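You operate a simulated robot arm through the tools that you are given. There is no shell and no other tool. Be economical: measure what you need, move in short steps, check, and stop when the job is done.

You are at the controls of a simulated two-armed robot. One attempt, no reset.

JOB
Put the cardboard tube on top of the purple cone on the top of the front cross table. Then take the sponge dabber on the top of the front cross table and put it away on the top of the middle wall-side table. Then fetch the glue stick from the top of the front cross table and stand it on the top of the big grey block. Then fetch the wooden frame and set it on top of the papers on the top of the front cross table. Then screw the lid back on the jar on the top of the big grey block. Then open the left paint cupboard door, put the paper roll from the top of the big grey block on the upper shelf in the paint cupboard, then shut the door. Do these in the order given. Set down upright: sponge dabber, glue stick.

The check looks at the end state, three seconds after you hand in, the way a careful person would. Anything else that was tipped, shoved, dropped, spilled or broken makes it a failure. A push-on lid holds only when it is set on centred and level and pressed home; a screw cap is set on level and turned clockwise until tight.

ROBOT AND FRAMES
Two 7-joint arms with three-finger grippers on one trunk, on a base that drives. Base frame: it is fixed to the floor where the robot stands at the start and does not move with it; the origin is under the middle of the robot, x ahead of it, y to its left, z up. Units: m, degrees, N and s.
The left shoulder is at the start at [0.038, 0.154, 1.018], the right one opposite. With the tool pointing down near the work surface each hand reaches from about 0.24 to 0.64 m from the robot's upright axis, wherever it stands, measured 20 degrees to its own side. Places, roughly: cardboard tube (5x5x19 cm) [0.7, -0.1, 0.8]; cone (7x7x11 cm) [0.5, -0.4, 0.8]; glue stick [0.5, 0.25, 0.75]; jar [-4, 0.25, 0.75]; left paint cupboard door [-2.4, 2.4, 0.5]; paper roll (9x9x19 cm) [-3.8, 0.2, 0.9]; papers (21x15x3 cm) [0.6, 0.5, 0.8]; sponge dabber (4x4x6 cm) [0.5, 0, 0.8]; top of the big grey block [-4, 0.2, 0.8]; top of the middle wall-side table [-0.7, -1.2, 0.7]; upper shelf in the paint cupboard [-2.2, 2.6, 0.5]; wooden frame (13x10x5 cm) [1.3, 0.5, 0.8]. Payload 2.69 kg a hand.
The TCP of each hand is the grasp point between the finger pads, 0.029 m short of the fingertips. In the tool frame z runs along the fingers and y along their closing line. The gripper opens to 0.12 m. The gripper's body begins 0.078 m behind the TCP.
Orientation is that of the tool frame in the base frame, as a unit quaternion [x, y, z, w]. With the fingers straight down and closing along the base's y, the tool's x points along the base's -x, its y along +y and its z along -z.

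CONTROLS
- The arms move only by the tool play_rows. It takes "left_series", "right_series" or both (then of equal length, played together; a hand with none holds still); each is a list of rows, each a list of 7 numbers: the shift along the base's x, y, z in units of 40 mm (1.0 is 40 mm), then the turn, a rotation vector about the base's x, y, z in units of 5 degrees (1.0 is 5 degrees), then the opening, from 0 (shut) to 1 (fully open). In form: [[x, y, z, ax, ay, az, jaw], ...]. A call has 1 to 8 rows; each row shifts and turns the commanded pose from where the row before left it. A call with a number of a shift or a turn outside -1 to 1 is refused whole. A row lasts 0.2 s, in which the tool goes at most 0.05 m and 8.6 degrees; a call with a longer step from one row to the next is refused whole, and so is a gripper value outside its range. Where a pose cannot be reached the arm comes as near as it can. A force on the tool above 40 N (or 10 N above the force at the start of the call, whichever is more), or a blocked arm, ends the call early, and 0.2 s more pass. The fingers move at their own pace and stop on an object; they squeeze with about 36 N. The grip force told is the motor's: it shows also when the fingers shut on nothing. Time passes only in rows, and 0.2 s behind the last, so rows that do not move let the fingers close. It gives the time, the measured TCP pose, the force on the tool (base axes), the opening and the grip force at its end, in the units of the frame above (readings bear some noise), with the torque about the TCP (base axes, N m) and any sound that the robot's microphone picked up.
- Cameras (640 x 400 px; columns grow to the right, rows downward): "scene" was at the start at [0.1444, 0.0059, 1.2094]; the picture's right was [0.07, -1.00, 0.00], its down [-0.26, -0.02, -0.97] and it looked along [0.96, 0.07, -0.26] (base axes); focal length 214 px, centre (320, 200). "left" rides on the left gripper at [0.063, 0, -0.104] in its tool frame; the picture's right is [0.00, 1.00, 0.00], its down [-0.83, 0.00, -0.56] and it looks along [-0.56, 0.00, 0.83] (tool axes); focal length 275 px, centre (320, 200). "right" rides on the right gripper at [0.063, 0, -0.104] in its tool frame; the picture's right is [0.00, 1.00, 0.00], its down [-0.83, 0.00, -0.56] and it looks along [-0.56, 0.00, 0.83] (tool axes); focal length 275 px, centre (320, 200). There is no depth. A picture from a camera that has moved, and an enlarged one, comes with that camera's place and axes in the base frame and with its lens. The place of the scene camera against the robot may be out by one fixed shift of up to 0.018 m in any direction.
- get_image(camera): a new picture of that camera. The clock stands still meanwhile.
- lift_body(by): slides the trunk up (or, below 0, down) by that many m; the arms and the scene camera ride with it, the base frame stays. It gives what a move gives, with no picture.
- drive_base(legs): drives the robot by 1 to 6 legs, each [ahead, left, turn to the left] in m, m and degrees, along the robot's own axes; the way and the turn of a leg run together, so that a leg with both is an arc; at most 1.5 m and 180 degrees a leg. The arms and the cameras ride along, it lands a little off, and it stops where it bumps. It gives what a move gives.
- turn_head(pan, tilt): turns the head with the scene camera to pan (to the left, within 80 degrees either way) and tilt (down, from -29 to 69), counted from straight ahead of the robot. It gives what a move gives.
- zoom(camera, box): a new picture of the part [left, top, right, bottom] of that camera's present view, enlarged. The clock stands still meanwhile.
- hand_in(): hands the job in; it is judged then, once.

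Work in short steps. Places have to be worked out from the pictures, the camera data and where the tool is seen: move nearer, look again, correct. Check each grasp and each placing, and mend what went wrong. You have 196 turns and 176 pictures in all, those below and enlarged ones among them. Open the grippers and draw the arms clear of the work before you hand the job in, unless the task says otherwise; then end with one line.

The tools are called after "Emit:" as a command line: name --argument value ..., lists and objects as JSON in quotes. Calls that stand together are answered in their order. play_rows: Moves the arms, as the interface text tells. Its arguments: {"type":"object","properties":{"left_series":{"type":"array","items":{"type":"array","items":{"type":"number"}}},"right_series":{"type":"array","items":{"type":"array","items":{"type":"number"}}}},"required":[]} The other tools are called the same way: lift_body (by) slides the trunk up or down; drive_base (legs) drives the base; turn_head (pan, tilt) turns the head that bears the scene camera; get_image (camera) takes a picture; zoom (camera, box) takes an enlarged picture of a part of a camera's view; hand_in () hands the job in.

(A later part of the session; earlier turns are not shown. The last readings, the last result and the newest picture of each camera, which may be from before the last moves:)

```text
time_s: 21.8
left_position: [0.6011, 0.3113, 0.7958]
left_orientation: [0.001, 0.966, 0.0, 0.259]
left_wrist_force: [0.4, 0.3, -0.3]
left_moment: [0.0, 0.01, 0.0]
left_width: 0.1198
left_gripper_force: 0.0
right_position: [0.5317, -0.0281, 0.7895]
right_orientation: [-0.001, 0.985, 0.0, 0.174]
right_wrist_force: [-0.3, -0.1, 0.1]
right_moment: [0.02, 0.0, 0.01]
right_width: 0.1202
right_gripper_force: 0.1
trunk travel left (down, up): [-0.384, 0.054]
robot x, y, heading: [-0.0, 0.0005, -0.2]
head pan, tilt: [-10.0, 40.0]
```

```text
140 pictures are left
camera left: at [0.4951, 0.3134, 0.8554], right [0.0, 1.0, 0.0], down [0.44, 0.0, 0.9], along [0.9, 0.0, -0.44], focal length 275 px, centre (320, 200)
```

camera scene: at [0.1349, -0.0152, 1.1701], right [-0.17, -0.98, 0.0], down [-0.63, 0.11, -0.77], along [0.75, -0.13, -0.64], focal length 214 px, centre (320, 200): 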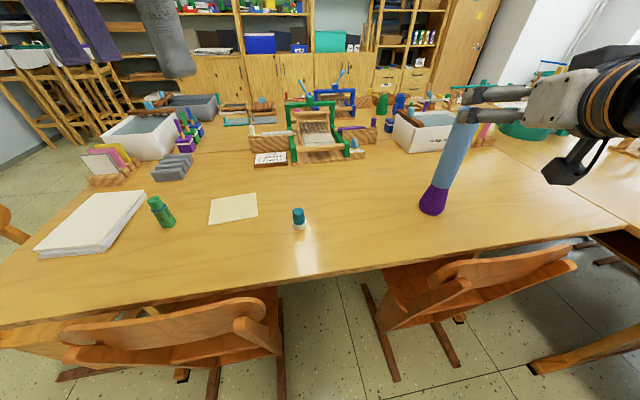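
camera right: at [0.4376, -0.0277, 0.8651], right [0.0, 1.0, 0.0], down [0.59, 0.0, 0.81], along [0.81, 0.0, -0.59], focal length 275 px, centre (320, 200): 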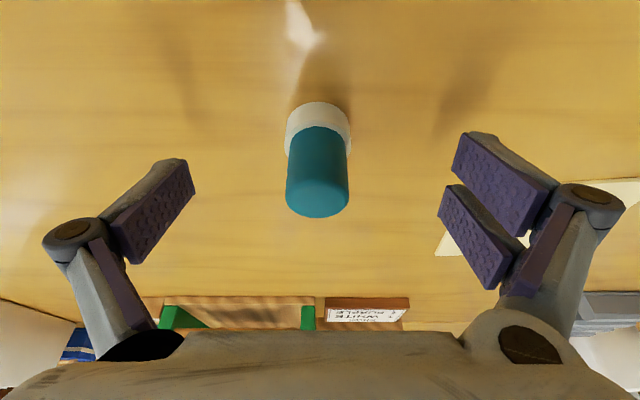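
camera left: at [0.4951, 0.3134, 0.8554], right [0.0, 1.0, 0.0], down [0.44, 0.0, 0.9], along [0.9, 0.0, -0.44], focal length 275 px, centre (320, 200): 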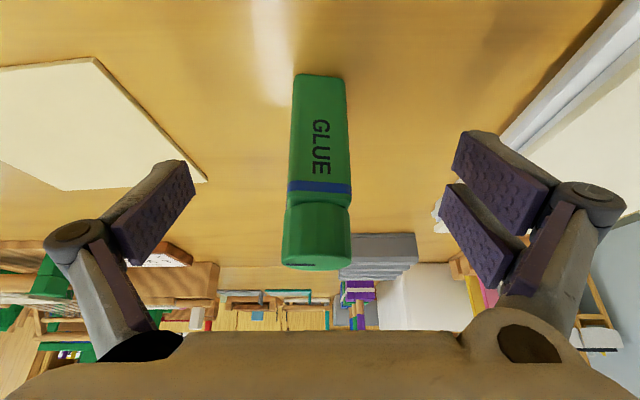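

Both objects are centred between the fingers. Close both.

Emit:
play_rows --left_series '[[0, 0, 0, 0, 0, 0, 0], [0, 0, 0, 0, 0, 0, 0], [0, 0, 0, 0, 0, 0, 0], [0, 0, 0, 0, 0, 0, 0]]' --right_series '[[0, 0, 0, 0, 0, 0, 0], [0, 0, 0, 0, 0, 0, 0], [0, 0, 0, 0, 0, 0, 0], [0, 0, 0, 0, 0, 0, 0]]'

Emit:
play_rows --left_series '[[0, 0, 0.5, 0, 0, 0, 0], [-0.3, 0, 1, 0, 0, 0, 0], [-0.4, 0, 1, 0, 0, 0, 0], [-0.5, 0, 1, 0, 0, 0, 0], [-0.5, 0, 1, 0, 0, 0, 0], [-0.8, 0, 0.8, 0, 0, 0, 0], [-0.8, 0, 0, 0, 0, 0, 0], [-0.8, 0, 0, 0, 0, 0, 0]]' --right_series '[[0, 0, 0.5, 0, 0, 0, 0], [-0.3, -0.3, 1, 0, 0, 0, 0], [-0.4, -0.3, 1, 0, 0, 0, 0], [-0.4, -0.3, 1, 0, 0, 0, 0], [-0.4, -0.3, 1, 0, 0, 0, 0], [-0.5, -0.3, 0.8, 0, 0, 0, 0], [-0.5, -0.3, 0, 0, 0, 0, 0], [-0.5, -0.3, 0, 0, 0, 0, 0]]'

Emit:
get_image --camera "right"

Emit:
get_image --camera "left"

Emit:
turn_head --pan -70 --tilt 25

Emit:
get_image --camera "scene"

```text
time_s: 22.8
left_position: [0.6011, 0.3117, 0.7956]
left_orientation: [0.0, 0.966, 0.0, 0.259]
left_wrist_force: [0.4, 1.0, 0.3]
left_moment: [0.02, -0.03, 0.0]
left_width: 0.025
left_gripper_force: 36.7
right_position: [0.5321, -0.0274, 0.7919]
right_orientation: [-0.001, 0.985, 0.0, 0.174]
right_wrist_force: [-1.0, -0.7, 1.8]
right_moment: [-0.04, 0.02, -0.02]
right_width: 0.0281
right_gripper_force: 35.6
trunk travel left (down, up): [-0.384, 0.054]
robot x, y, heading: [0.0009, -0.0, 0.0]
head pan, tilt: [-10.0, 40.0]
```

```text
time_s: 24.6
left_position: [0.5522, 0.306, 0.9231]
left_orientation: [0.006, 0.969, -0.008, 0.246]
left_wrist_force: [1.3, -0.1, 0.2]
left_moment: [0.01, 0.01, -0.01]
left_width: 0.0247
left_gripper_force: 35.9
left hand out of reach, approached as far as the arm can: row 4, 5, 6, 7, 8
right_position: [0.4128, -0.1136, 1.003]
right_orientation: [-0.001, 0.985, 0.0, 0.175]
right_wrist_force: [0.7, -0.6, -1.1]
right_moment: [-0.03, -0.04, 0.01]
right_width: 0.0277
right_gripper_force: 36.2
trunk travel left (down, up): [-0.384, 0.054]
robot x, y, heading: [0.002, -0.002, -0.0]
head pan, tilt: [-10.0, 40.0]
```

```text
139 pictures are left
camera right: at [0.3177, -0.1126, 1.0779], right [0.0, 1.0, 0.0], down [0.59, 0.0, 0.81], along [0.81, 0.0, -0.59], focal length 275 px, centre (320, 200)
```

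right: 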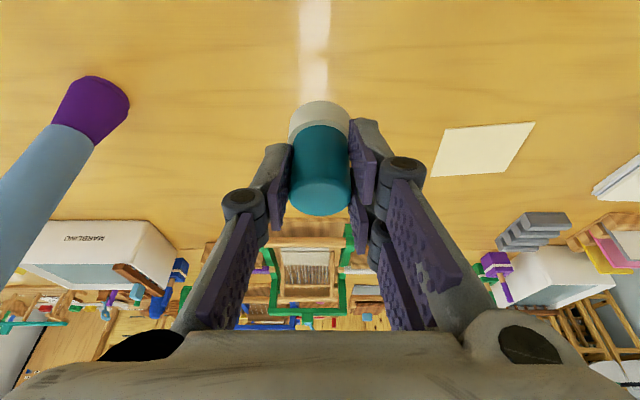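

```text
138 pictures are left
camera left: at [0.4466, 0.3102, 0.9858], right [0.02, 1.0, -0.01], down [0.46, 0.0, 0.89], along [0.89, -0.02, -0.46], focal length 275 px, centre (320, 200)
```

left: 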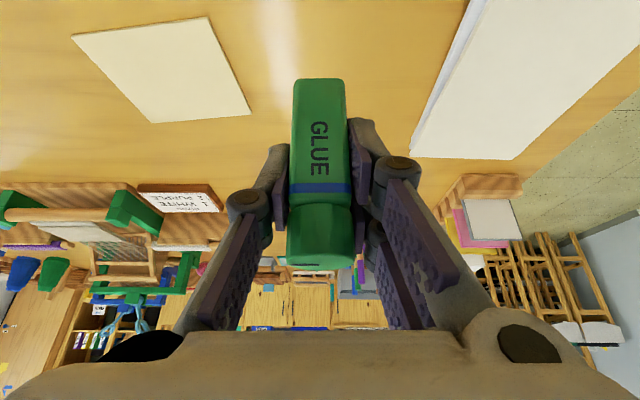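

```text
time_s: 25.9
left_position: [0.5509, 0.3066, 0.9239]
left_orientation: [0.005, 0.969, -0.007, 0.246]
left_wrist_force: [-0.2, 0.9, -0.4]
left_moment: [-0.01, 0.02, 0.02]
left_width: 0.0251
left_gripper_force: 35.6
right_position: [0.4127, -0.1121, 1.0026]
right_orientation: [0.0, 0.985, 0.0, 0.172]
right_wrist_force: [0.0, -0.9, -0.3]
right_moment: [0.0, -0.02, -0.01]
right_width: 0.0278
right_gripper_force: 35.7
trunk travel left (down, up): [-0.384, 0.054]
robot x, y, heading: [-0.001, 0.0013, -0.1]
head pan, tilt: [-70.0, 25.0]
```

```text
137 pictures are left
camera scene: at [0.0829, -0.0872, 1.1934], right [-0.94, -0.34, 0.0], down [-0.14, 0.4, -0.91], along [0.31, -0.85, -0.42], focal length 214 px, centre (320, 200)
```

scene: 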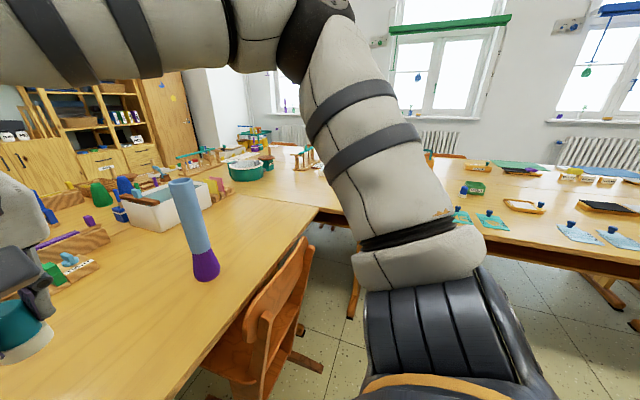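

Both items are gripped. I bring the left hand back toward its home pose (higher, closer) for driving.

Emit:
play_rows --left_series '[[-0.4, -0.3, 0.5, 0, 1, 0, 0], [-0.4, -0.3, 0.6, 0, 1, 0, 0], [-0.4, -0.4, 0.6, 0, 1, 0, 0], [-0.4, -0.4, 0.6, 0, 1, 0, 0], [-0.4, -0.4, 0.6, 0, 1, 0, 0], [-0.4, -0.4, 0.6, 0, 0, 0, 0], [-0.4, 0, 0.4, 0, 0, 0, 0], [-0.4, 0, 0, 0, 0, 0, 0]]' --right_series '[[-0.2, -0.2, 0.3, 0, 0, 0, 0], [-0.2, -0.2, 0.3, 0, 0, 0, 0], [-0.2, -0.2, 0.3, 0, 0, 0, 0], [-0.2, 0, 0.3, 0, 1, 0, 0], [-0.2, 0, 0.3, 0, 1, 0, 0], [0, 0, 0.3, 0, 1, 0, 0], [0, 0, 0.3, 0, 1, 0, 0], [0, 0, 0, 0, 0, 0, 0]]'

Emit:
turn_head --pan 80 --tilt 35

Emit:
get_image --camera "scene"

Emit:
turn_head --pan -80 --tilt 50

Emit:
get_image --camera "scene"

```text
time_s: 27.6
left_position: [0.4238, 0.2199, 1.0799]
left_orientation: [-0.001, 0.999, 0.0, 0.043]
left_wrist_force: [-0.4, -0.9, -1.0]
left_moment: [0.01, -0.03, 0.01]
left_width: 0.025
left_gripper_force: 36.0
right_position: [0.372, -0.1366, 1.0877]
right_orientation: [0.0, 1.0, 0.0, 0.0]
right_wrist_force: [0.3, -0.4, -0.3]
right_moment: [-0.03, 0.0, 0.02]
right_width: 0.0281
right_gripper_force: 35.9
trunk travel left (down, up): [-0.384, 0.054]
robot x, y, heading: [0.0035, 0.0013, -0.1]
head pan, tilt: [-70.0, 25.0]
```

```text
time_s: 30.0
left_position: [0.4236, 0.2198, 1.0789]
left_orientation: [0.001, 0.999, 0.0, 0.043]
left_wrist_force: [-1.0, -0.3, -0.8]
left_moment: [0.0, 0.02, 0.03]
left_width: 0.0247
left_gripper_force: 36.1
right_position: [0.3721, -0.1362, 1.0868]
right_orientation: [0.0, 1.0, 0.0, 0.0]
right_wrist_force: [0.1, -0.2, 0.2]
right_moment: [0.0, -0.02, -0.01]
right_width: 0.028
right_gripper_force: 35.8
trunk travel left (down, up): [-0.384, 0.054]
robot x, y, heading: [-0.0, -0.0032, 0.1]
head pan, tilt: [80.0, 35.0]
```

```text
136 pictures are left
camera scene: at [0.0667, 0.086, 1.1776], right [0.98, -0.17, 0.0], down [-0.1, -0.56, -0.82], along [0.14, 0.81, -0.57], focal length 214 px, centre (320, 200)
```

scene: 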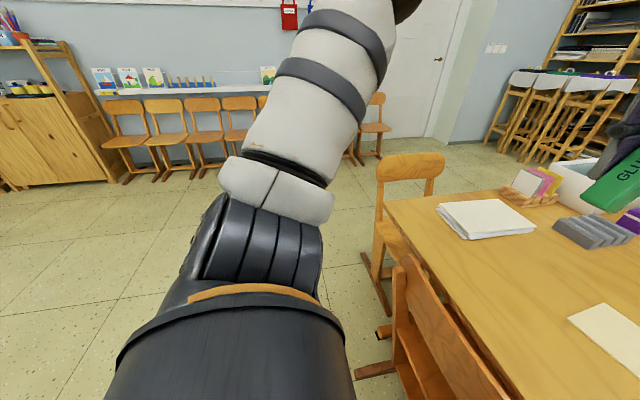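

```text
time_s: 32.5
left_position: [0.4246, 0.2198, 1.0804]
left_orientation: [0.0, 0.999, 0.0, 0.043]
left_wrist_force: [0.3, 1.3, -1.3]
left_moment: [-0.02, 0.0, 0.02]
left_width: 0.025
left_gripper_force: 36.2
right_position: [0.3718, -0.137, 1.0871]
right_orientation: [0.001, 1.0, 0.0, 0.001]
right_wrist_force: [-0.4, -0.1, 0.0]
right_moment: [-0.01, 0.02, 0.01]
right_width: 0.0282
right_gripper_force: 35.7
trunk travel left (down, up): [-0.384, 0.054]
robot x, y, heading: [-0.0039, -0.0002, 0.3]
head pan, tilt: [-80.0, 50.0]
```

```text
135 pictures are left
camera scene: at [0.0647, -0.0765, 1.1559], right [-0.98, -0.17, 0.0], down [-0.13, 0.75, -0.64], along [0.11, -0.63, -0.77], focal length 214 px, centre (320, 200)
```

scene: 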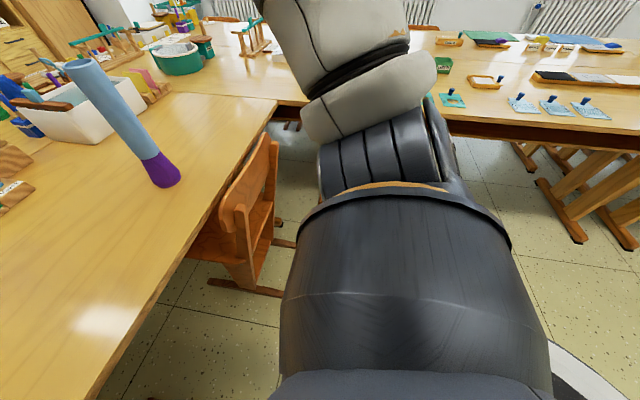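

The side tables' near edge is at about y=-0.89. I back away from the cross table and turn right to face the wall-side tables.

Emit:
drive_base --legs '[[-0.55, 0, 0], [0, 0, -90]]'

Emit:
turn_head --pan 0 --tilt 30

Emit:
get_image --camera "scene"

```text
time_s: 39.4
left_position: [-0.3296, -0.4224, 1.0796]
left_orientation: [0.705, 0.708, -0.032, 0.03]
left_wrist_force: [0.0, -0.8, -0.6]
left_moment: [-0.02, 0.01, 0.02]
left_width: 0.0249
left_gripper_force: 36.3
right_position: [-0.6856, -0.3736, 1.0866]
right_orientation: [0.706, 0.708, 0.0, 0.0]
right_wrist_force: [-0.3, -0.5, -0.4]
right_moment: [0.01, -0.01, -0.03]
right_width: 0.028
right_gripper_force: 35.8
trunk travel left (down, up): [-0.384, 0.054]
robot x, y, heading: [-0.551, 0.0014, -89.6]
head pan, tilt: [-80.0, 50.0]
```

```text
time_s: 41.0
left_position: [-0.3305, -0.4231, 1.0805]
left_orientation: [0.705, 0.708, -0.031, 0.031]
left_wrist_force: [0.0, 0.1, -1.5]
left_moment: [-0.02, 0.0, 0.0]
left_width: 0.0247
left_gripper_force: 36.3
right_position: [-0.6858, -0.3721, 1.0875]
right_orientation: [0.705, 0.709, 0.0, 0.0]
right_wrist_force: [-1.1, -0.3, 0.3]
right_moment: [0.02, 0.05, 0.03]
right_width: 0.0279
right_gripper_force: 35.6
trunk travel left (down, up): [-0.384, 0.054]
robot x, y, heading: [-0.55, 0.0023, -89.9]
head pan, tilt: [0.0, 30.0]
```

```text
134 pictures are left
camera scene: at [-0.5574, -0.1487, 1.1854], right [-1.0, 0.0, 0.0], down [0.0, 0.5, -0.87], along [0.0, -0.87, -0.5], focal length 214 px, centre (320, 200)
```

scene: 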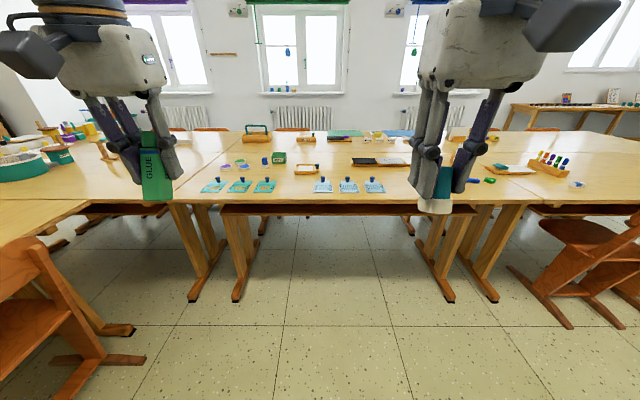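

The middle table spans x≈-1.1…-0.07 with free space near its right front (x≈-0.93, y≈-0.98). Drive closer with a sidestep right.

Emit:
drive_base --legs '[[0.43, -0.22, 0]]'

Emit:
turn_head --pan -15 --tilt 50

Emit:
get_image --camera "scene"

Emit:
get_image --camera "right"

```text
time_s: 43.8
left_position: [-0.5465, -0.851, 1.0793]
left_orientation: [0.702, 0.71, -0.031, 0.031]
left_wrist_force: [-0.5, 0.3, -0.9]
left_moment: [0.01, -0.01, -0.01]
left_width: 0.0247
left_gripper_force: 35.9
right_position: [-0.904, -0.8037, 1.087]
right_orientation: [0.704, 0.711, 0.0, 0.001]
right_wrist_force: [-0.9, -0.4, -1.2]
right_moment: [0.01, 0.01, 0.05]
right_width: 0.0281
right_gripper_force: 36.1
trunk travel left (down, up): [-0.384, 0.054]
robot x, y, heading: [-0.7724, -0.4303, -89.1]
head pan, tilt: [0.0, 30.0]
```

```text
time_s: 44.7
left_position: [-0.5471, -0.8508, 1.0785]
left_orientation: [0.702, 0.711, -0.031, 0.031]
left_wrist_force: [0.2, -0.3, -0.7]
left_moment: [0.01, 0.0, -0.01]
left_width: 0.0248
left_gripper_force: 36.7
right_position: [-0.903, -0.8033, 1.0867]
right_orientation: [0.703, 0.711, -0.001, 0.0]
right_wrist_force: [-1.0, -0.2, -0.2]
right_moment: [-0.01, 0.0, -0.02]
right_width: 0.0281
right_gripper_force: 35.6
trunk travel left (down, up): [-0.384, 0.054]
robot x, y, heading: [-0.7711, -0.4302, -89.9]
head pan, tilt: [-15.0, 50.0]
```

```text
133 pictures are left
camera scene: at [-0.7961, -0.5629, 1.156], right [-0.97, 0.25, 0.0], down [0.19, 0.74, -0.64], along [-0.16, -0.62, -0.77], focal length 214 px, centre (320, 200)
```

scene: 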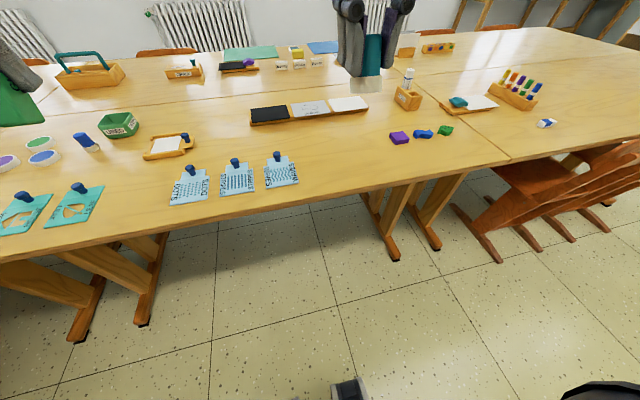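

```text
132 pictures are left
camera right: at [-0.9037, -0.7393, 1.1905], right [1.0, 0.02, 0.0], down [0.01, -0.83, 0.56], along [0.01, -0.56, -0.83], focal length 275 px, centre (320, 200)
```

right: 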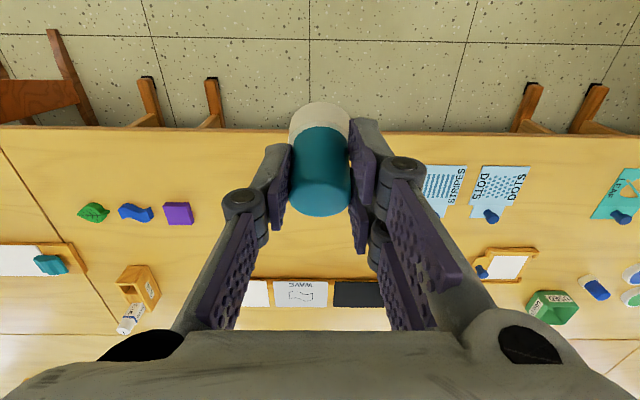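

Free spot chosen at (-0.915,-0.995). The dabber was gripped with a 20° pitch, so I restore that pitch while moving above the spot.

Emit:
play_rows --right_series '[[-0.03, -0.6, -0.8, -1, 0, 0, 0], [-0.03, -0.6, -0.8, -1, 0, 0, 0], [-0.03, -0.6, -0.8, -1, 0, 0, 0], [-0.03, -0.6, -0.8, -1, 0, 0, 0], [-0.03, -0.6, -0.8, 0, 0, 0, 0], [-0.03, -0.6, -0.8, 0, 0, 0, 0], [-0.03, -0.6, -0.8, 0, 0, 0, 0], [-0.03, -0.6, -0.8, 0, 0, 0, 0]]'

Emit:
get_image --camera "scene"

Emit:
get_image --camera "right"

```text
time_s: 46.5
left_position: [-0.5463, -0.8515, 1.0791]
left_orientation: [0.702, 0.711, -0.031, 0.031]
left_wrist_force: [-0.2, -0.1, 1.2]
left_moment: [0.0, -0.01, 0.01]
left_width: 0.025
left_gripper_force: 35.5
right_position: [-0.9131, -0.9948, 0.8308]
right_orientation: [0.693, 0.7, -0.124, 0.123]
right_wrist_force: [0.2, -0.5, -0.1]
right_moment: [-0.01, 0.01, -0.04]
right_width: 0.0278
right_gripper_force: 36.4
trunk travel left (down, up): [-0.384, 0.054]
robot x, y, heading: [-0.7673, -0.4315, -89.4]
head pan, tilt: [-15.0, 50.0]
```

```text
131 pictures are left
camera scene: at [-0.7961, -0.5635, 1.1558], right [-0.97, 0.25, 0.0], down [0.19, 0.74, -0.64], along [-0.16, -0.62, -0.77], focal length 214 px, centre (320, 200)
```

scene: 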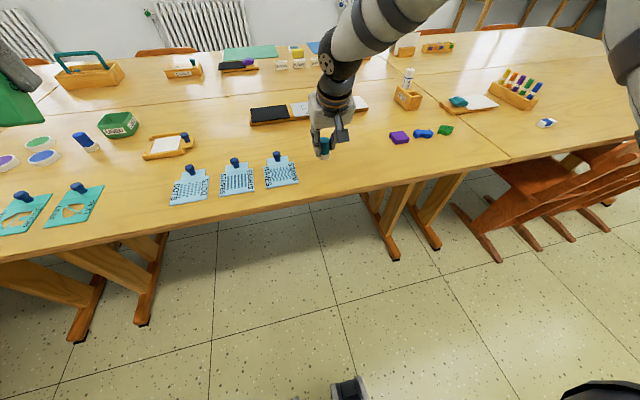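

```text
130 pictures are left
camera right: at [-0.9139, -0.9001, 0.9064], right [1.0, 0.01, -0.01], down [0.01, -0.59, 0.81], along [0.01, -0.81, -0.59], focal length 275 px, centre (320, 200)
```

right: 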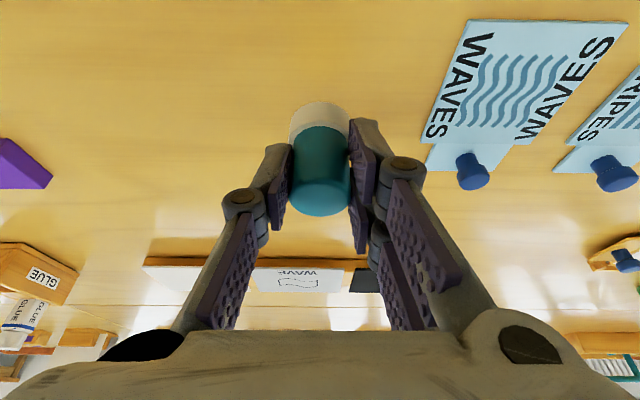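

Lower gently until contact.

Emit:
play_rows --right_series '[[0, 0, -0.4, 0, 0, 0, 0], [0, 0, -0.25, 0, 0, 0, 0], [0, 0, -0.12, 0, 0, 0, 0], [0, 0, -0.1, 0, 0, 0, 0]]'

Emit:
zoom --camera "scene" --box '[280, 100, 380, 200]'

```text
time_s: 47.5
left_position: [-0.5457, -0.8508, 1.0796]
left_orientation: [0.702, 0.711, -0.03, 0.031]
left_wrist_force: [-0.2, -0.1, -0.8]
left_moment: [0.0, 0.01, -0.01]
left_width: 0.0248
left_gripper_force: 36.3
right_position: [-0.9138, -0.9951, 0.7956]
right_orientation: [0.692, 0.7, -0.123, 0.123]
right_wrist_force: [0.1, 0.7, -0.1]
right_moment: [0.0, -0.01, 0.01]
right_width: 0.028
right_gripper_force: 35.2
trunk travel left (down, up): [-0.384, 0.054]
robot x, y, heading: [-0.7756, -0.4266, -89.3]
head pan, tilt: [-15.0, 50.0]
```

```text
4.00 times, centred on (330, 150) of scene
camera zoom: at [-0.7961, -0.5629, 1.1559], right [-0.97, 0.25, 0.0], down [0.19, 0.74, -0.64], along [-0.16, -0.62, -0.77], focal length 858 px, centre (280, 400)
```

zoom: 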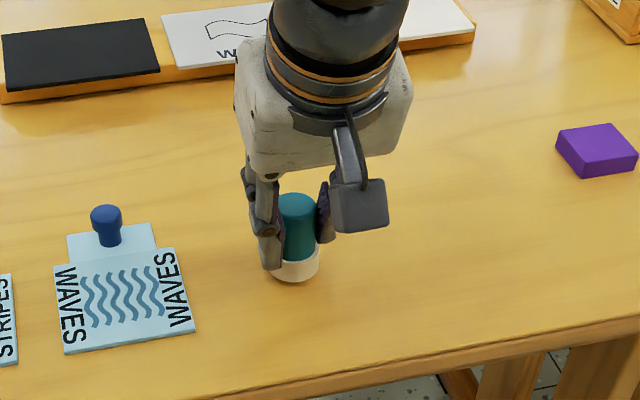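

Continue lowering in small steps until a force appears.

Emit:
play_rows --right_series '[[0, 0, -0.06, 0, 0, 0, 0], [0, 0, -0.06, 0, 0, 0, 0]]'

Emit:
play_rows --right_series '[[0, 0, -0.05, 0, 0, 0, 0], [0, 0, -0.03, 0, 0, 0, 0]]'

```text
time_s: 48.1
left_position: [-0.5477, -0.851, 1.0798]
left_orientation: [0.702, 0.711, -0.03, 0.03]
left_wrist_force: [0.1, 0.5, -0.2]
left_moment: [0.0, 0.0, -0.01]
left_width: 0.0249
left_gripper_force: 36.6
right_position: [-0.9125, -0.9959, 0.7911]
right_orientation: [0.692, 0.701, -0.123, 0.122]
right_wrist_force: [-0.1, -0.8, -0.2]
right_moment: [-0.01, 0.0, -0.01]
right_width: 0.0281
right_gripper_force: 36.1
trunk travel left (down, up): [-0.384, 0.054]
robot x, y, heading: [-0.7709, -0.4284, -89.5]
head pan, tilt: [-15.0, 50.0]
```

```text
time_s: 48.7
left_position: [-0.5466, -0.8499, 1.0811]
left_orientation: [0.702, 0.711, -0.031, 0.032]
left_wrist_force: [-0.5, -0.5, 0.3]
left_moment: [-0.02, 0.01, 0.02]
left_width: 0.0248
left_gripper_force: 35.8
right_position: [-0.9129, -0.9955, 0.7902]
right_orientation: [0.693, 0.7, -0.125, 0.124]
right_wrist_force: [-1.2, 2.6, 13.1]
right_moment: [0.0, 0.2, -0.02]
right_width: 0.0277
right_gripper_force: 36.0
trunk travel left (down, up): [-0.384, 0.054]
robot x, y, heading: [-0.7746, -0.4301, -89.4]
head pan, tilt: [-15.0, 50.0]
```

Contact at 13 N. Release and retreat.

Emit:
play_rows --right_series '[[0, 0, 0.03, 0, 0, 0, 0.4], [0, 0, 0, 0, 0, 0, 0.7], [0, 0, 0, 0, 0, 0, 0.8], [0, 0.2, 0.6, 0, 0, 0, 0.8], [0, 0.35, 0.95, 0, 0, 0, 0.8], [0, 0.35, 0.95, 0, 0, 0, 0.8], [0, 0.5, 0.95, 1, 0, 0, 0.8], [0, 0.5, 0.95, 1, 0, 0, 0.8]]'

Emit:
zoom --camera "scene" --box '[280, 100, 380, 200]'

```text
time_s: 50.5
left_position: [-0.5469, -0.8509, 1.0806]
left_orientation: [0.702, 0.711, -0.031, 0.03]
left_wrist_force: [0.2, -0.5, -0.9]
left_moment: [-0.02, -0.03, -0.01]
left_width: 0.0251
left_gripper_force: 36.1
right_position: [-0.9128, -0.9175, 0.9655]
right_orientation: [0.701, 0.708, -0.062, 0.061]
right_wrist_force: [-0.5, 0.3, 0.3]
right_moment: [-0.02, -0.01, 0.01]
right_width: 0.0961
right_gripper_force: 0.0
trunk travel left (down, up): [-0.384, 0.054]
robot x, y, heading: [-0.7685, -0.4358, -89.3]
head pan, tilt: [-15.0, 50.0]
```

```text
4.00 times, centred on (330, 150) of scene
camera zoom: at [-0.7964, -0.5626, 1.1559], right [-0.97, 0.25, 0.0], down [0.19, 0.74, -0.64], along [-0.16, -0.62, -0.77], focal length 858 px, centre (280, 400)
```

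zoom: 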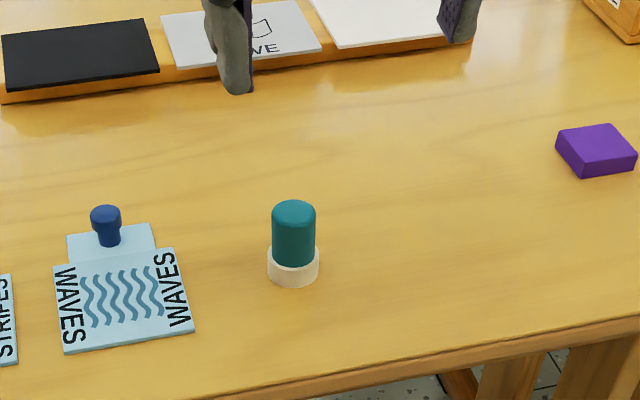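

Dabber stands upright. Tuck the right hand, back off, and turn to face the far end (−x).

Emit:
play_rows --right_series '[[0, 0.6, 0.7, 1, 0, 0, 1], [0, 0.6, 0.7, 1, 0, 0, 1], [0, 0.6, 0.7, 0, 0, 0, 1], [0, 0.6, 0.7, 0, 0, 0, 1]]'

Emit:
drive_base --legs '[[-0.55, 0, 0], [0, 0, -90]]'

Emit:
turn_head --pan 0 --tilt 20

Emit:
get_image --camera "scene"

```text
time_s: 51.5
left_position: [-0.5464, -0.8509, 1.0793]
left_orientation: [0.702, 0.711, -0.032, 0.032]
left_wrist_force: [0.1, 0.5, -1.2]
left_moment: [-0.03, -0.01, 0.04]
left_width: 0.0251
left_gripper_force: 36.0
right_position: [-0.9134, -0.8209, 1.0772]
right_orientation: [0.703, 0.711, -0.001, 0.0]
right_wrist_force: [0.5, 0.3, -0.4]
right_moment: [-0.04, 0.0, 0.02]
right_width: 0.12
right_gripper_force: 0.0
trunk travel left (down, up): [-0.384, 0.054]
robot x, y, heading: [-0.7733, -0.4273, -89.5]
head pan, tilt: [-15.0, 50.0]
```

```text
time_s: 58.5
left_position: [-1.198, -0.105, 1.0789]
left_orientation: [0.999, 0.007, -0.044, 0.0]
left_wrist_force: [-0.1, -1.1, -0.1]
left_moment: [-0.03, 0.03, 0.02]
left_width: 0.0249
left_gripper_force: 36.2
right_position: [-1.1711, 0.2625, 1.0768]
right_orientation: [1.0, 0.006, 0.0, 0.0]
right_wrist_force: [0.1, -0.2, 0.3]
right_moment: [-0.03, 0.0, -0.01]
right_width: 0.1199
right_gripper_force: 0.2
trunk travel left (down, up): [-0.384, 0.054]
robot x, y, heading: [-0.7796, 0.1176, -179.1]
head pan, tilt: [-15.0, 50.0]
```

```text
time_s: 59.4
left_position: [-1.1987, -0.104, 1.079]
left_orientation: [0.999, 0.008, -0.043, 0.0]
left_wrist_force: [-0.2, 0.3, -1.2]
left_moment: [0.0, -0.02, 0.0]
left_width: 0.0251
left_gripper_force: 36.3
right_position: [-1.1709, 0.2629, 1.0783]
right_orientation: [1.0, 0.007, 0.001, 0.0]
right_wrist_force: [-0.1, -0.9, 1.4]
right_moment: [0.01, 0.02, 0.0]
right_width: 0.12
right_gripper_force: 0.0
trunk travel left (down, up): [-0.384, 0.054]
robot x, y, heading: [-0.7764, 0.1207, -179.6]
head pan, tilt: [0.0, 20.0]
```

```text
127 pictures are left
camera scene: at [-0.9348, 0.1185, 1.2014], right [-0.01, 1.0, 0.0], down [0.34, 0.0, -0.94], along [-0.94, -0.01, -0.34], focal length 214 px, centre (320, 200)
```

scene: 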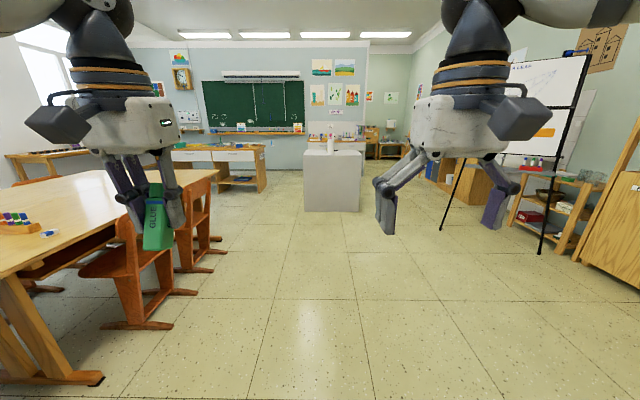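

The grey block is straight ahead, clear path. Drive to about 0.8 m before it and look.

Emit:
drive_base --legs '[[1.3, 0, 0], [0.9, -0.1, 0]]'

Emit:
turn_head --pan 0 --tilt 30

Emit:
get_image --camera "scene"

```text
time_s: 70.3
left_position: [-3.4076, -0.0194, 1.0799]
left_orientation: [0.999, 0.004, -0.044, 0.0]
left_wrist_force: [-0.4, -0.6, -0.9]
left_moment: [-0.01, -0.01, 0.0]
left_width: 0.025
left_gripper_force: 35.9
right_position: [-3.3799, 0.3478, 1.0767]
right_orientation: [1.0, 0.004, 0.0, 0.0]
right_wrist_force: [-0.9, 0.1, -1.2]
right_moment: [0.04, -0.01, -0.01]
right_width: 0.12
right_gripper_force: 0.0
trunk travel left (down, up): [-0.384, 0.054]
robot x, y, heading: [-2.9865, 0.2077, -179.5]
head pan, tilt: [0.0, 20.0]
```

```text
time_s: 71.1
left_position: [-3.4082, -0.0186, 1.0795]
left_orientation: [0.999, 0.005, -0.043, 0.001]
left_wrist_force: [0.4, 0.1, -0.8]
left_moment: [0.0, -0.04, 0.0]
left_width: 0.0248
left_gripper_force: 35.8
right_position: [-3.3781, 0.3476, 1.0767]
right_orientation: [1.0, 0.004, -0.001, -0.001]
right_wrist_force: [1.1, 0.5, 0.1]
right_moment: [0.03, 0.0, 0.01]
right_width: 0.1199
right_gripper_force: 0.1
trunk travel left (down, up): [-0.384, 0.054]
robot x, y, heading: [-2.9837, 0.2026, -179.6]
head pan, tilt: [0.0, 30.0]
```

```text
126 pictures are left
camera scene: at [-3.1409, 0.2025, 1.1855], right [-0.01, 1.0, 0.0], down [0.5, 0.0, -0.87], along [-0.87, -0.01, -0.5], focal length 214 px, centre (320, 200)
```

scene: 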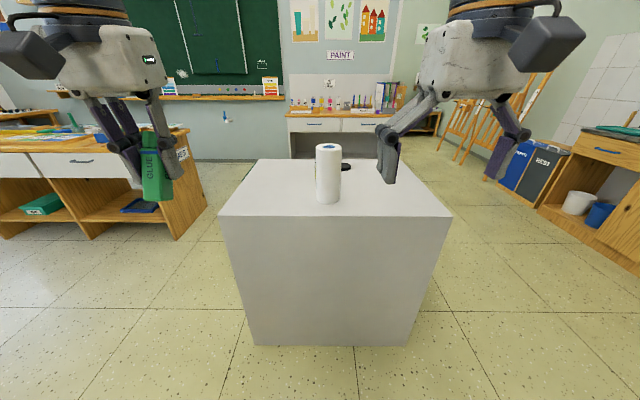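

The block top spans x≈-3.74…-4.3, y≈-0.14…0.65, with the roll in the middle front and jar behind. I drive 0.3 m closer and view for glue placement on the left side.

Emit:
drive_base --legs '[[0.3, 0, 0]]'

Emit:
turn_head --pan 0 --tilt 50

Emit:
get_image --camera "scene"

Emit:
get_image --camera "right"

```text
time_s: 73.1
left_position: [-3.7043, -0.022, 1.0797]
left_orientation: [0.999, 0.005, -0.044, 0.001]
left_wrist_force: [0.4, 0.6, -0.9]
left_moment: [-0.01, 0.01, -0.02]
left_width: 0.0248
left_gripper_force: 35.6
right_position: [-3.6768, 0.3447, 1.078]
right_orientation: [1.0, 0.006, 0.0, 0.0]
right_wrist_force: [-0.5, 0.6, 0.4]
right_moment: [-0.03, -0.02, 0.01]
right_width: 0.1198
right_gripper_force: 0.2
trunk travel left (down, up): [-0.384, 0.054]
robot x, y, heading: [-3.2852, 0.2032, -179.5]
head pan, tilt: [0.0, 30.0]
```

```text
time_s: 73.9
left_position: [-3.7053, -0.0211, 1.0801]
left_orientation: [0.999, 0.005, -0.044, 0.0]
left_wrist_force: [-0.6, 0.0, 0.3]
left_moment: [-0.02, -0.01, -0.04]
left_width: 0.0248
left_gripper_force: 35.9
right_position: [-3.6776, 0.3437, 1.0773]
right_orientation: [1.0, 0.005, -0.001, 0.0]
right_wrist_force: [0.2, 0.3, -0.4]
right_moment: [0.03, 0.02, 0.02]
right_width: 0.12
right_gripper_force: 0.1
trunk travel left (down, up): [-0.384, 0.054]
robot x, y, heading: [-3.2825, 0.2067, -179.5]
head pan, tilt: [0.0, 50.0]
```

```text
125 pictures are left
camera scene: at [-3.4248, 0.1997, 1.156], right [-0.01, 1.0, 0.0], down [0.77, 0.01, -0.64], along [-0.64, -0.01, -0.77], focal length 214 px, centre (320, 200)
```

scene: 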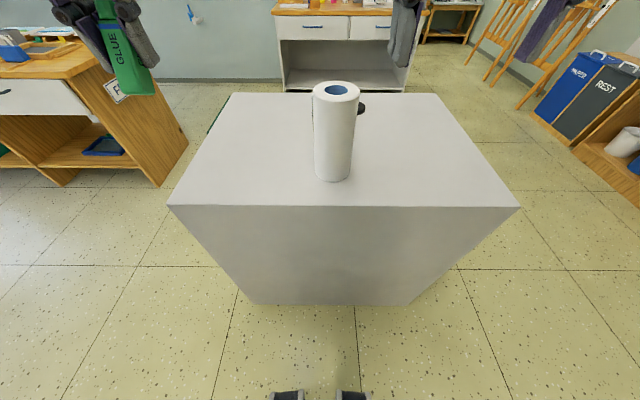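

```text
124 pictures are left
camera right: at [-3.6131, 0.3459, 1.1809], right [0.01, -1.0, 0.0], down [-0.83, -0.01, 0.56], along [-0.56, -0.01, -0.83], focal length 275 px, centre (320, 200)
```

right: 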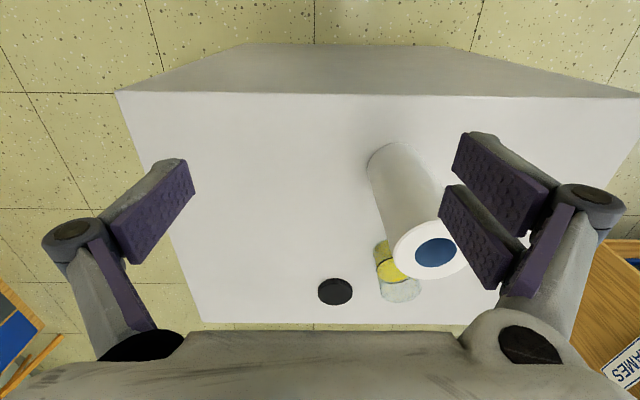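

Roll at about (-3.82,0.225); jar and lid behind it. I place the glue at (-3.87,0.03): restore the 30° grip pitch and come down above it.

Emit:
play_rows --left_series '[[-0.69, 0.19, -0.7, 0, 1, 0, 0], [-0.69, 0.19, -0.7, 0, 1, 0, 0], [-0.69, 0.19, -0.7, 0, 1, 0, 0], [-0.69, 0.19, -0.7, 0, 1, 0, 0], [-0.69, 0.19, -0.7, 0, 1, 0, 0], [-0.69, 0.19, -0.7, 0, 0, 0, 0]]'

Emit:
get_image --camera "scene"

Emit:
get_image --camera "left"

```text
time_s: 75.3
left_position: [-3.8723, 0.0223, 0.9116]
left_orientation: [0.966, 0.006, -0.26, -0.001]
left_wrist_force: [-0.2, 0.5, -0.4]
left_moment: [0.01, -0.02, -0.01]
left_width: 0.0247
left_gripper_force: 36.0
right_position: [-3.6774, 0.3442, 1.0773]
right_orientation: [1.0, 0.005, 0.0, 0.0]
right_wrist_force: [0.3, -0.6, 0.9]
right_moment: [-0.02, 0.01, 0.01]
right_width: 0.1203
right_gripper_force: 0.1
trunk travel left (down, up): [-0.384, 0.054]
robot x, y, heading: [-3.2815, 0.1994, -179.6]
head pan, tilt: [0.0, 50.0]
```

```text
123 pictures are left
camera scene: at [-3.4257, 0.1997, 1.1557], right [-0.01, 1.0, 0.0], down [0.77, 0.01, -0.64], along [-0.64, -0.01, -0.77], focal length 214 px, centre (320, 200)
```

scene: 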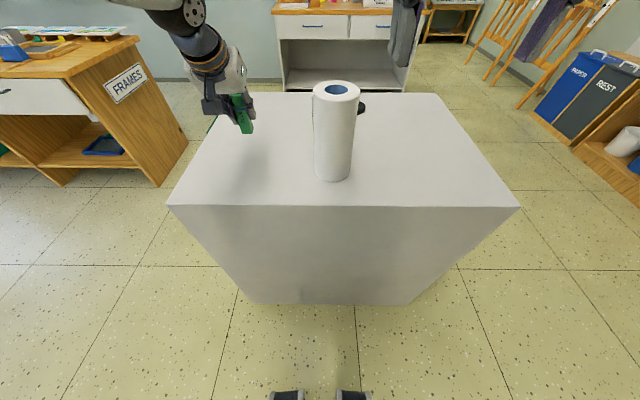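

```text
122 pictures are left
camera left: at [-3.7652, 0.0246, 0.9711], right [0.01, -1.0, 0.0], down [-0.44, 0.0, 0.9], along [-0.9, 0.0, -0.44], focal length 275 px, centre (320, 200)
```

left: 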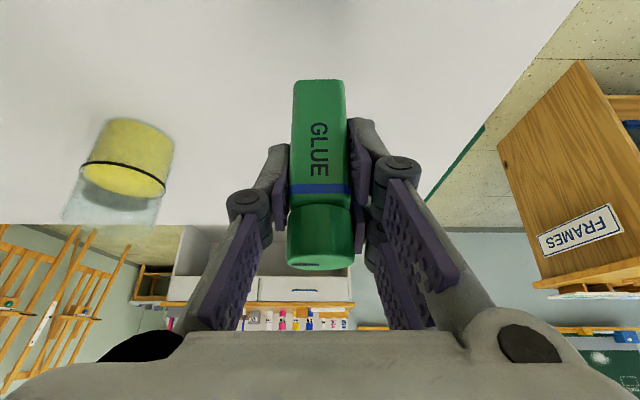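

Lower in steps until contact.

Emit:
play_rows --left_series '[[0, 0, -0.6, 0, 0, 0, 0], [0, 0, -0.5, 0, 0, 0, 0], [0, 0, -0.2, 0, 0, 0, 0], [0, 0, -0.15, 0, 0, 0, 0]]'

Emit:
get_image --camera "left"

```text
time_s: 76.3
left_position: [-3.8705, 0.0239, 0.8537]
left_orientation: [0.966, 0.006, -0.259, -0.001]
left_wrist_force: [0.5, 0.4, -0.6]
left_moment: [0.0, -0.01, -0.03]
left_width: 0.0249
left_gripper_force: 35.8
right_position: [-3.6763, 0.3452, 1.076]
right_orientation: [1.0, 0.005, 0.0, 0.0]
right_wrist_force: [0.1, 0.5, -1.6]
right_moment: [-0.01, -0.02, -0.02]
right_width: 0.12
right_gripper_force: 0.0
trunk travel left (down, up): [-0.384, 0.054]
robot x, y, heading: [-3.2829, 0.2005, -179.5]
head pan, tilt: [0.0, 50.0]
```

```text
121 pictures are left
camera left: at [-3.7633, 0.0252, 0.9128], right [0.01, -1.0, 0.0], down [-0.44, -0.01, 0.9], along [-0.9, 0.0, -0.44], focal length 275 px, centre (320, 200)
```

left: 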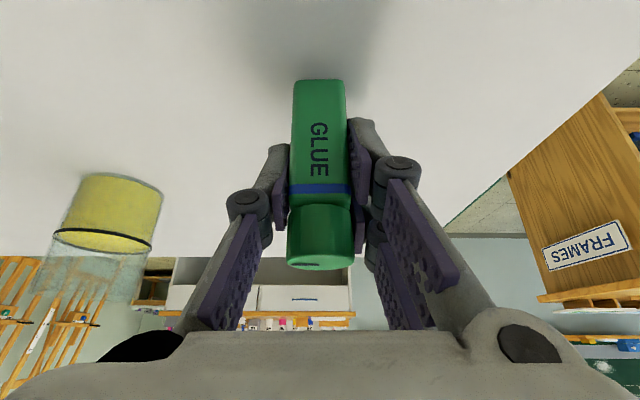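

Emit:
play_rows --left_series '[[0, 0, -0.12, 0, 0, 0, 0], [0, 0, -0.12, 0, 0, 0, 0]]'

Emit:
play_rows --left_series '[[0, 0, -0.12, 0, 0, 0, 0], [0, 0, -0.06, 0, 0, 0, 0]]'

```text
time_s: 76.9
left_position: [-3.8693, 0.0242, 0.8472]
left_orientation: [0.965, 0.004, -0.262, -0.001]
left_wrist_force: [3.3, 0.3, 15.3]
left_moment: [-0.15, -0.16, 0.0]
left_width: 0.0248
left_gripper_force: 36.1
right_position: [-3.676, 0.3455, 1.0778]
right_orientation: [1.0, 0.005, -0.002, 0.0]
right_wrist_force: [-0.3, 0.0, -0.8]
right_moment: [0.02, -0.01, -0.04]
right_width: 0.1198
right_gripper_force: 0.1
trunk travel left (down, up): [-0.384, 0.054]
robot x, y, heading: [-3.2844, 0.2018, -179.5]
head pan, tilt: [0.0, 50.0]
```

```text
time_s: 77.5
left_position: [-3.8703, 0.0249, 0.8403]
left_orientation: [0.965, 0.004, -0.264, -0.002]
left_wrist_force: [-3.4, 0.0, 28.5]
left_moment: [-0.1, 0.38, 0.01]
left_width: 0.0254
left_gripper_force: 35.8
right_position: [-3.6753, 0.3455, 1.0783]
right_orientation: [1.0, 0.005, -0.002, 0.0]
right_wrist_force: [-0.1, -0.3, 0.4]
right_moment: [-0.01, 0.04, 0.02]
right_width: 0.12
right_gripper_force: 0.0
trunk travel left (down, up): [-0.384, 0.054]
robot x, y, heading: [-3.2824, 0.2039, -179.4]
head pan, tilt: [0.0, 50.0]
```

Contact made; ease off and release.

Emit:
play_rows --left_series '[[0, 0, 0.08, 0, 0, 0, 0], [0, 0, 0, 0, 0, 0, 0.25], [0, 0, 0, 0, 0, 0, 0.6], [0, 0, 0, 0, 0, 0, 0.8]]'

Emit:
get_image --camera "left"

```text
time_s: 78.5
left_position: [-3.8708, 0.0236, 0.8405]
left_orientation: [0.966, 0.004, -0.259, -0.002]
left_wrist_force: [0.1, -0.6, -0.6]
left_moment: [0.01, 0.0, 0.02]
left_width: 0.0961
left_gripper_force: 0.0
right_position: [-3.6754, 0.3449, 1.0769]
right_orientation: [1.0, 0.005, -0.001, 0.0]
right_wrist_force: [-0.8, 0.0, -0.5]
right_moment: [0.0, -0.01, -0.03]
right_width: 0.1201
right_gripper_force: 0.0
trunk travel left (down, up): [-0.384, 0.054]
robot x, y, heading: [-3.2794, 0.2034, -179.4]
head pan, tilt: [0.0, 50.0]
```

```text
120 pictures are left
camera left: at [-3.763, 0.025, 0.899], right [0.01, -1.0, 0.0], down [-0.44, 0.0, 0.9], along [-0.9, 0.0, -0.44], focal length 275 px, centre (320, 200)
```

left: 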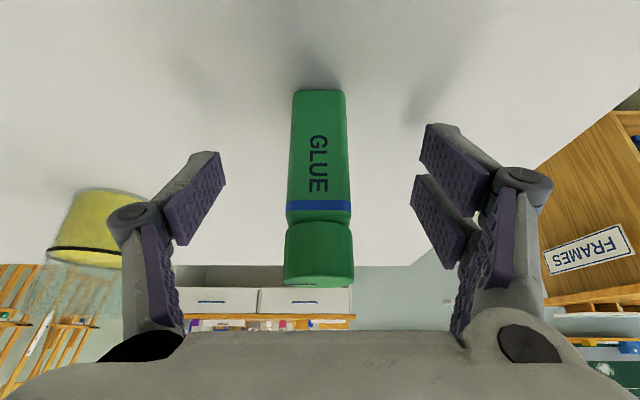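

Glue stands. Withdraw the left hand up and back.

Emit:
play_rows --left_series '[[0.25, 0, 0.45, 0, 0, 0, 0.8], [0.5, 0, 0.87, 0, 0, 0, 0.8], [0.5, 0, 0.87, 0, 0, 0, 0.8], [0.5, 0, 0.87, 0, 0, 0, 0.8], [0.4, 0, 0.87, 0, -1, 0, 0.8], [0.4, 0, 0.87, 0, -1, 0, 1], [0.4, 0, 0.7, 0, -1, 0, 1], [0.4, 0, 0.5, 0, -1, 0, 1]]'

Emit:
get_image --camera "scene"

Emit:
get_image --camera "left"

```text
time_s: 80.3
left_position: [-3.7353, 0.0228, 1.0801]
left_orientation: [0.996, 0.006, -0.088, 0.0]
left_wrist_force: [-0.2, 0.3, -0.1]
left_moment: [0.02, 0.01, -0.02]
left_width: 0.1201
left_gripper_force: 0.1
right_position: [-3.6756, 0.3454, 1.0775]
right_orientation: [1.0, 0.006, 0.0, 0.001]
right_wrist_force: [-0.3, 0.1, 0.6]
right_moment: [0.02, 0.01, 0.02]
right_width: 0.1198
right_gripper_force: 0.1
trunk travel left (down, up): [-0.384, 0.054]
robot x, y, heading: [-3.2827, 0.2032, -179.6]
head pan, tilt: [0.0, 50.0]
```

```text
119 pictures are left
camera scene: at [-3.4247, 0.1998, 1.1559], right [-0.01, 1.0, 0.0], down [0.77, 0.01, -0.64], along [-0.64, -0.01, -0.77], focal length 214 px, centre (320, 200)
```

scene: 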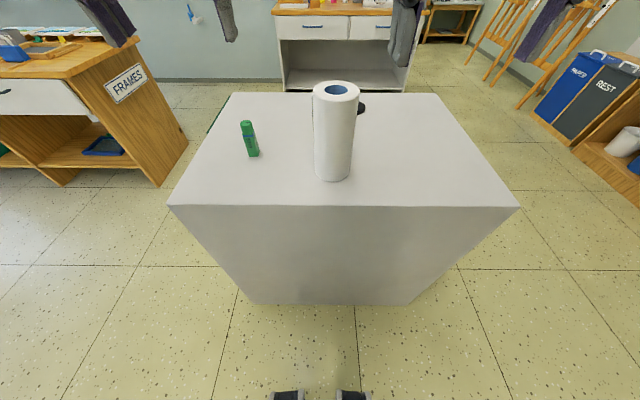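

```text
118 pictures are left
camera left: at [-3.6555, 0.025, 1.1726], right [0.01, -1.0, 0.0], down [-0.72, 0.0, 0.69], along [-0.69, 0.0, -0.72], focal length 275 px, centre (320, 200)
```

left: 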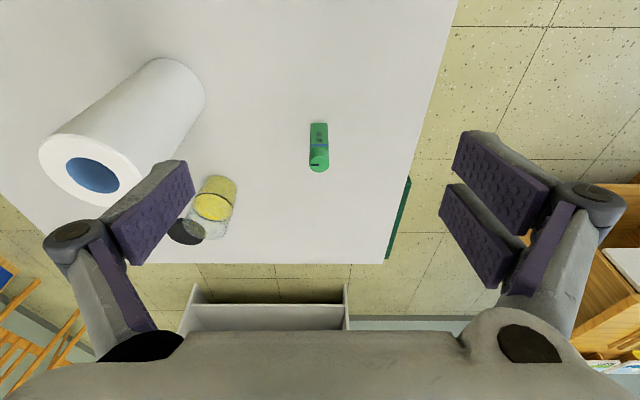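

Glue is placed. Next the wooden frame at the far end: reverse back, turn round, and look.

Emit:
drive_base --legs '[[-1.2, 0, 0], [-1.2, 0, 0], [0, 0, 180], [0, 0.8, 0]]'

Emit:
turn_head --pan 0 --tilt 20

Emit:
get_image --camera "scene"

```text
time_s: 105.6
left_position: [-0.457, 1.2165, 1.0789]
left_orientation: [-0.012, 0.996, 0.0, 0.088]
left_wrist_force: [-0.2, 0.6, 0.5]
left_moment: [0.0, -0.03, -0.04]
left_width: 0.1203
left_gripper_force: 0.0
right_position: [-0.5118, 0.8944, 1.077]
right_orientation: [-0.013, 1.0, 0.0, 0.0]
right_wrist_force: [-0.2, 0.1, -1.0]
right_moment: [-0.01, 0.01, 0.01]
right_width: 0.1201
right_gripper_force: 0.1
trunk travel left (down, up): [-0.384, 0.054]
robot x, y, heading: [-0.9069, 1.0343, 1.4]
head pan, tilt: [0.0, 50.0]
```

```text
time_s: 106.5
left_position: [-0.4574, 1.2154, 1.0808]
left_orientation: [-0.012, 0.996, 0.0, 0.087]
left_wrist_force: [0.8, 0.4, 0.6]
left_moment: [-0.03, -0.01, -0.02]
left_width: 0.1198
left_gripper_force: 0.2
right_position: [-0.5123, 0.894, 1.0762]
right_orientation: [-0.013, 1.0, 0.001, 0.001]
right_wrist_force: [-0.1, 1.2, 0.5]
right_moment: [-0.02, 0.0, 0.02]
right_width: 0.1199
right_gripper_force: 0.1
trunk travel left (down, up): [-0.384, 0.054]
robot x, y, heading: [-0.9076, 1.0301, 1.7]
head pan, tilt: [0.0, 20.0]
```

```text
117 pictures are left
camera scene: at [-0.7633, 1.0335, 1.2014], right [0.03, -1.0, 0.0], down [-0.34, -0.01, -0.94], along [0.94, 0.02, -0.34], focal length 214 px, centre (320, 200)
```

scene: 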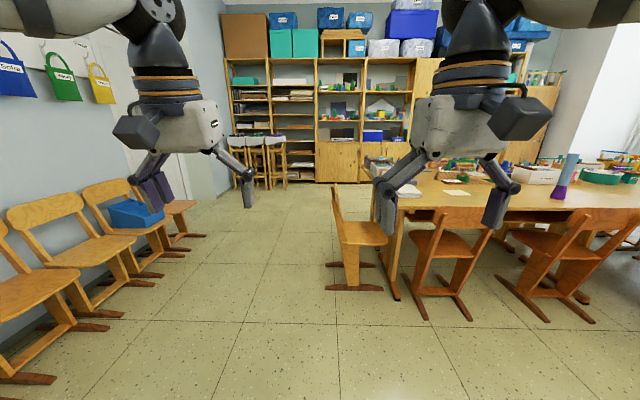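

Corridor at y≈1.0–2.4 is clear. Drive along y≈1.55 to x≈1.25 and turn to face the tables.

Emit:
drive_base --legs '[[0, 0.5, -1.5], [1.4, 0, 0], [0.75, 0, 0], [0, 0, -90]]'

Emit:
turn_head --pan 0 --tilt 30

Emit:
get_image --camera "scene"

```text
time_s: 124.9
left_position: [1.417, 1.0885, 1.0789]
left_orientation: [0.698, 0.71, -0.062, 0.061]
left_wrist_force: [0.0, 0.0, -0.4]
left_moment: [-0.03, 0.0, 0.01]
left_width: 0.1201
left_gripper_force: 0.1
right_position: [1.0946, 1.1462, 1.0765]
right_orientation: [0.701, 0.713, 0.001, 0.001]
right_wrist_force: [0.0, 0.5, -0.8]
right_moment: [0.02, -0.04, 0.0]
right_width: 0.12
right_gripper_force: 0.1
trunk travel left (down, up): [-0.384, 0.054]
robot x, y, heading: [1.2357, 1.5423, -89.2]
head pan, tilt: [0.0, 20.0]
```

```text
time_s: 125.7
left_position: [1.4161, 1.0899, 1.0795]
left_orientation: [0.698, 0.711, -0.062, 0.062]
left_wrist_force: [-0.1, -1.1, 0.3]
left_moment: [0.0, -0.03, 0.0]
left_width: 0.1202
left_gripper_force: 0.1
right_position: [1.0956, 1.1469, 1.0764]
right_orientation: [0.701, 0.713, -0.001, 0.001]
right_wrist_force: [0.5, 0.0, 0.3]
right_moment: [0.02, 0.0, 0.02]
right_width: 0.1199
right_gripper_force: 0.0
trunk travel left (down, up): [-0.384, 0.054]
robot x, y, heading: [1.2398, 1.5446, -89.2]
head pan, tilt: [0.0, 30.0]
```

```text
116 pictures are left
camera scene: at [1.2317, 1.3918, 1.1855], right [-1.0, -0.02, 0.0], down [-0.01, 0.5, -0.87], along [0.01, -0.87, -0.5], focal length 214 px, centre (320, 200)
```

scene: 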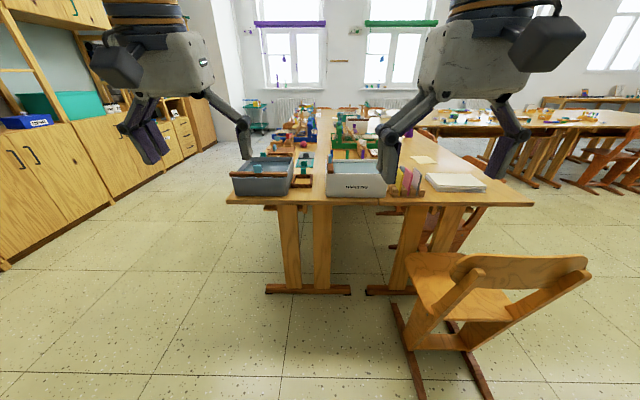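

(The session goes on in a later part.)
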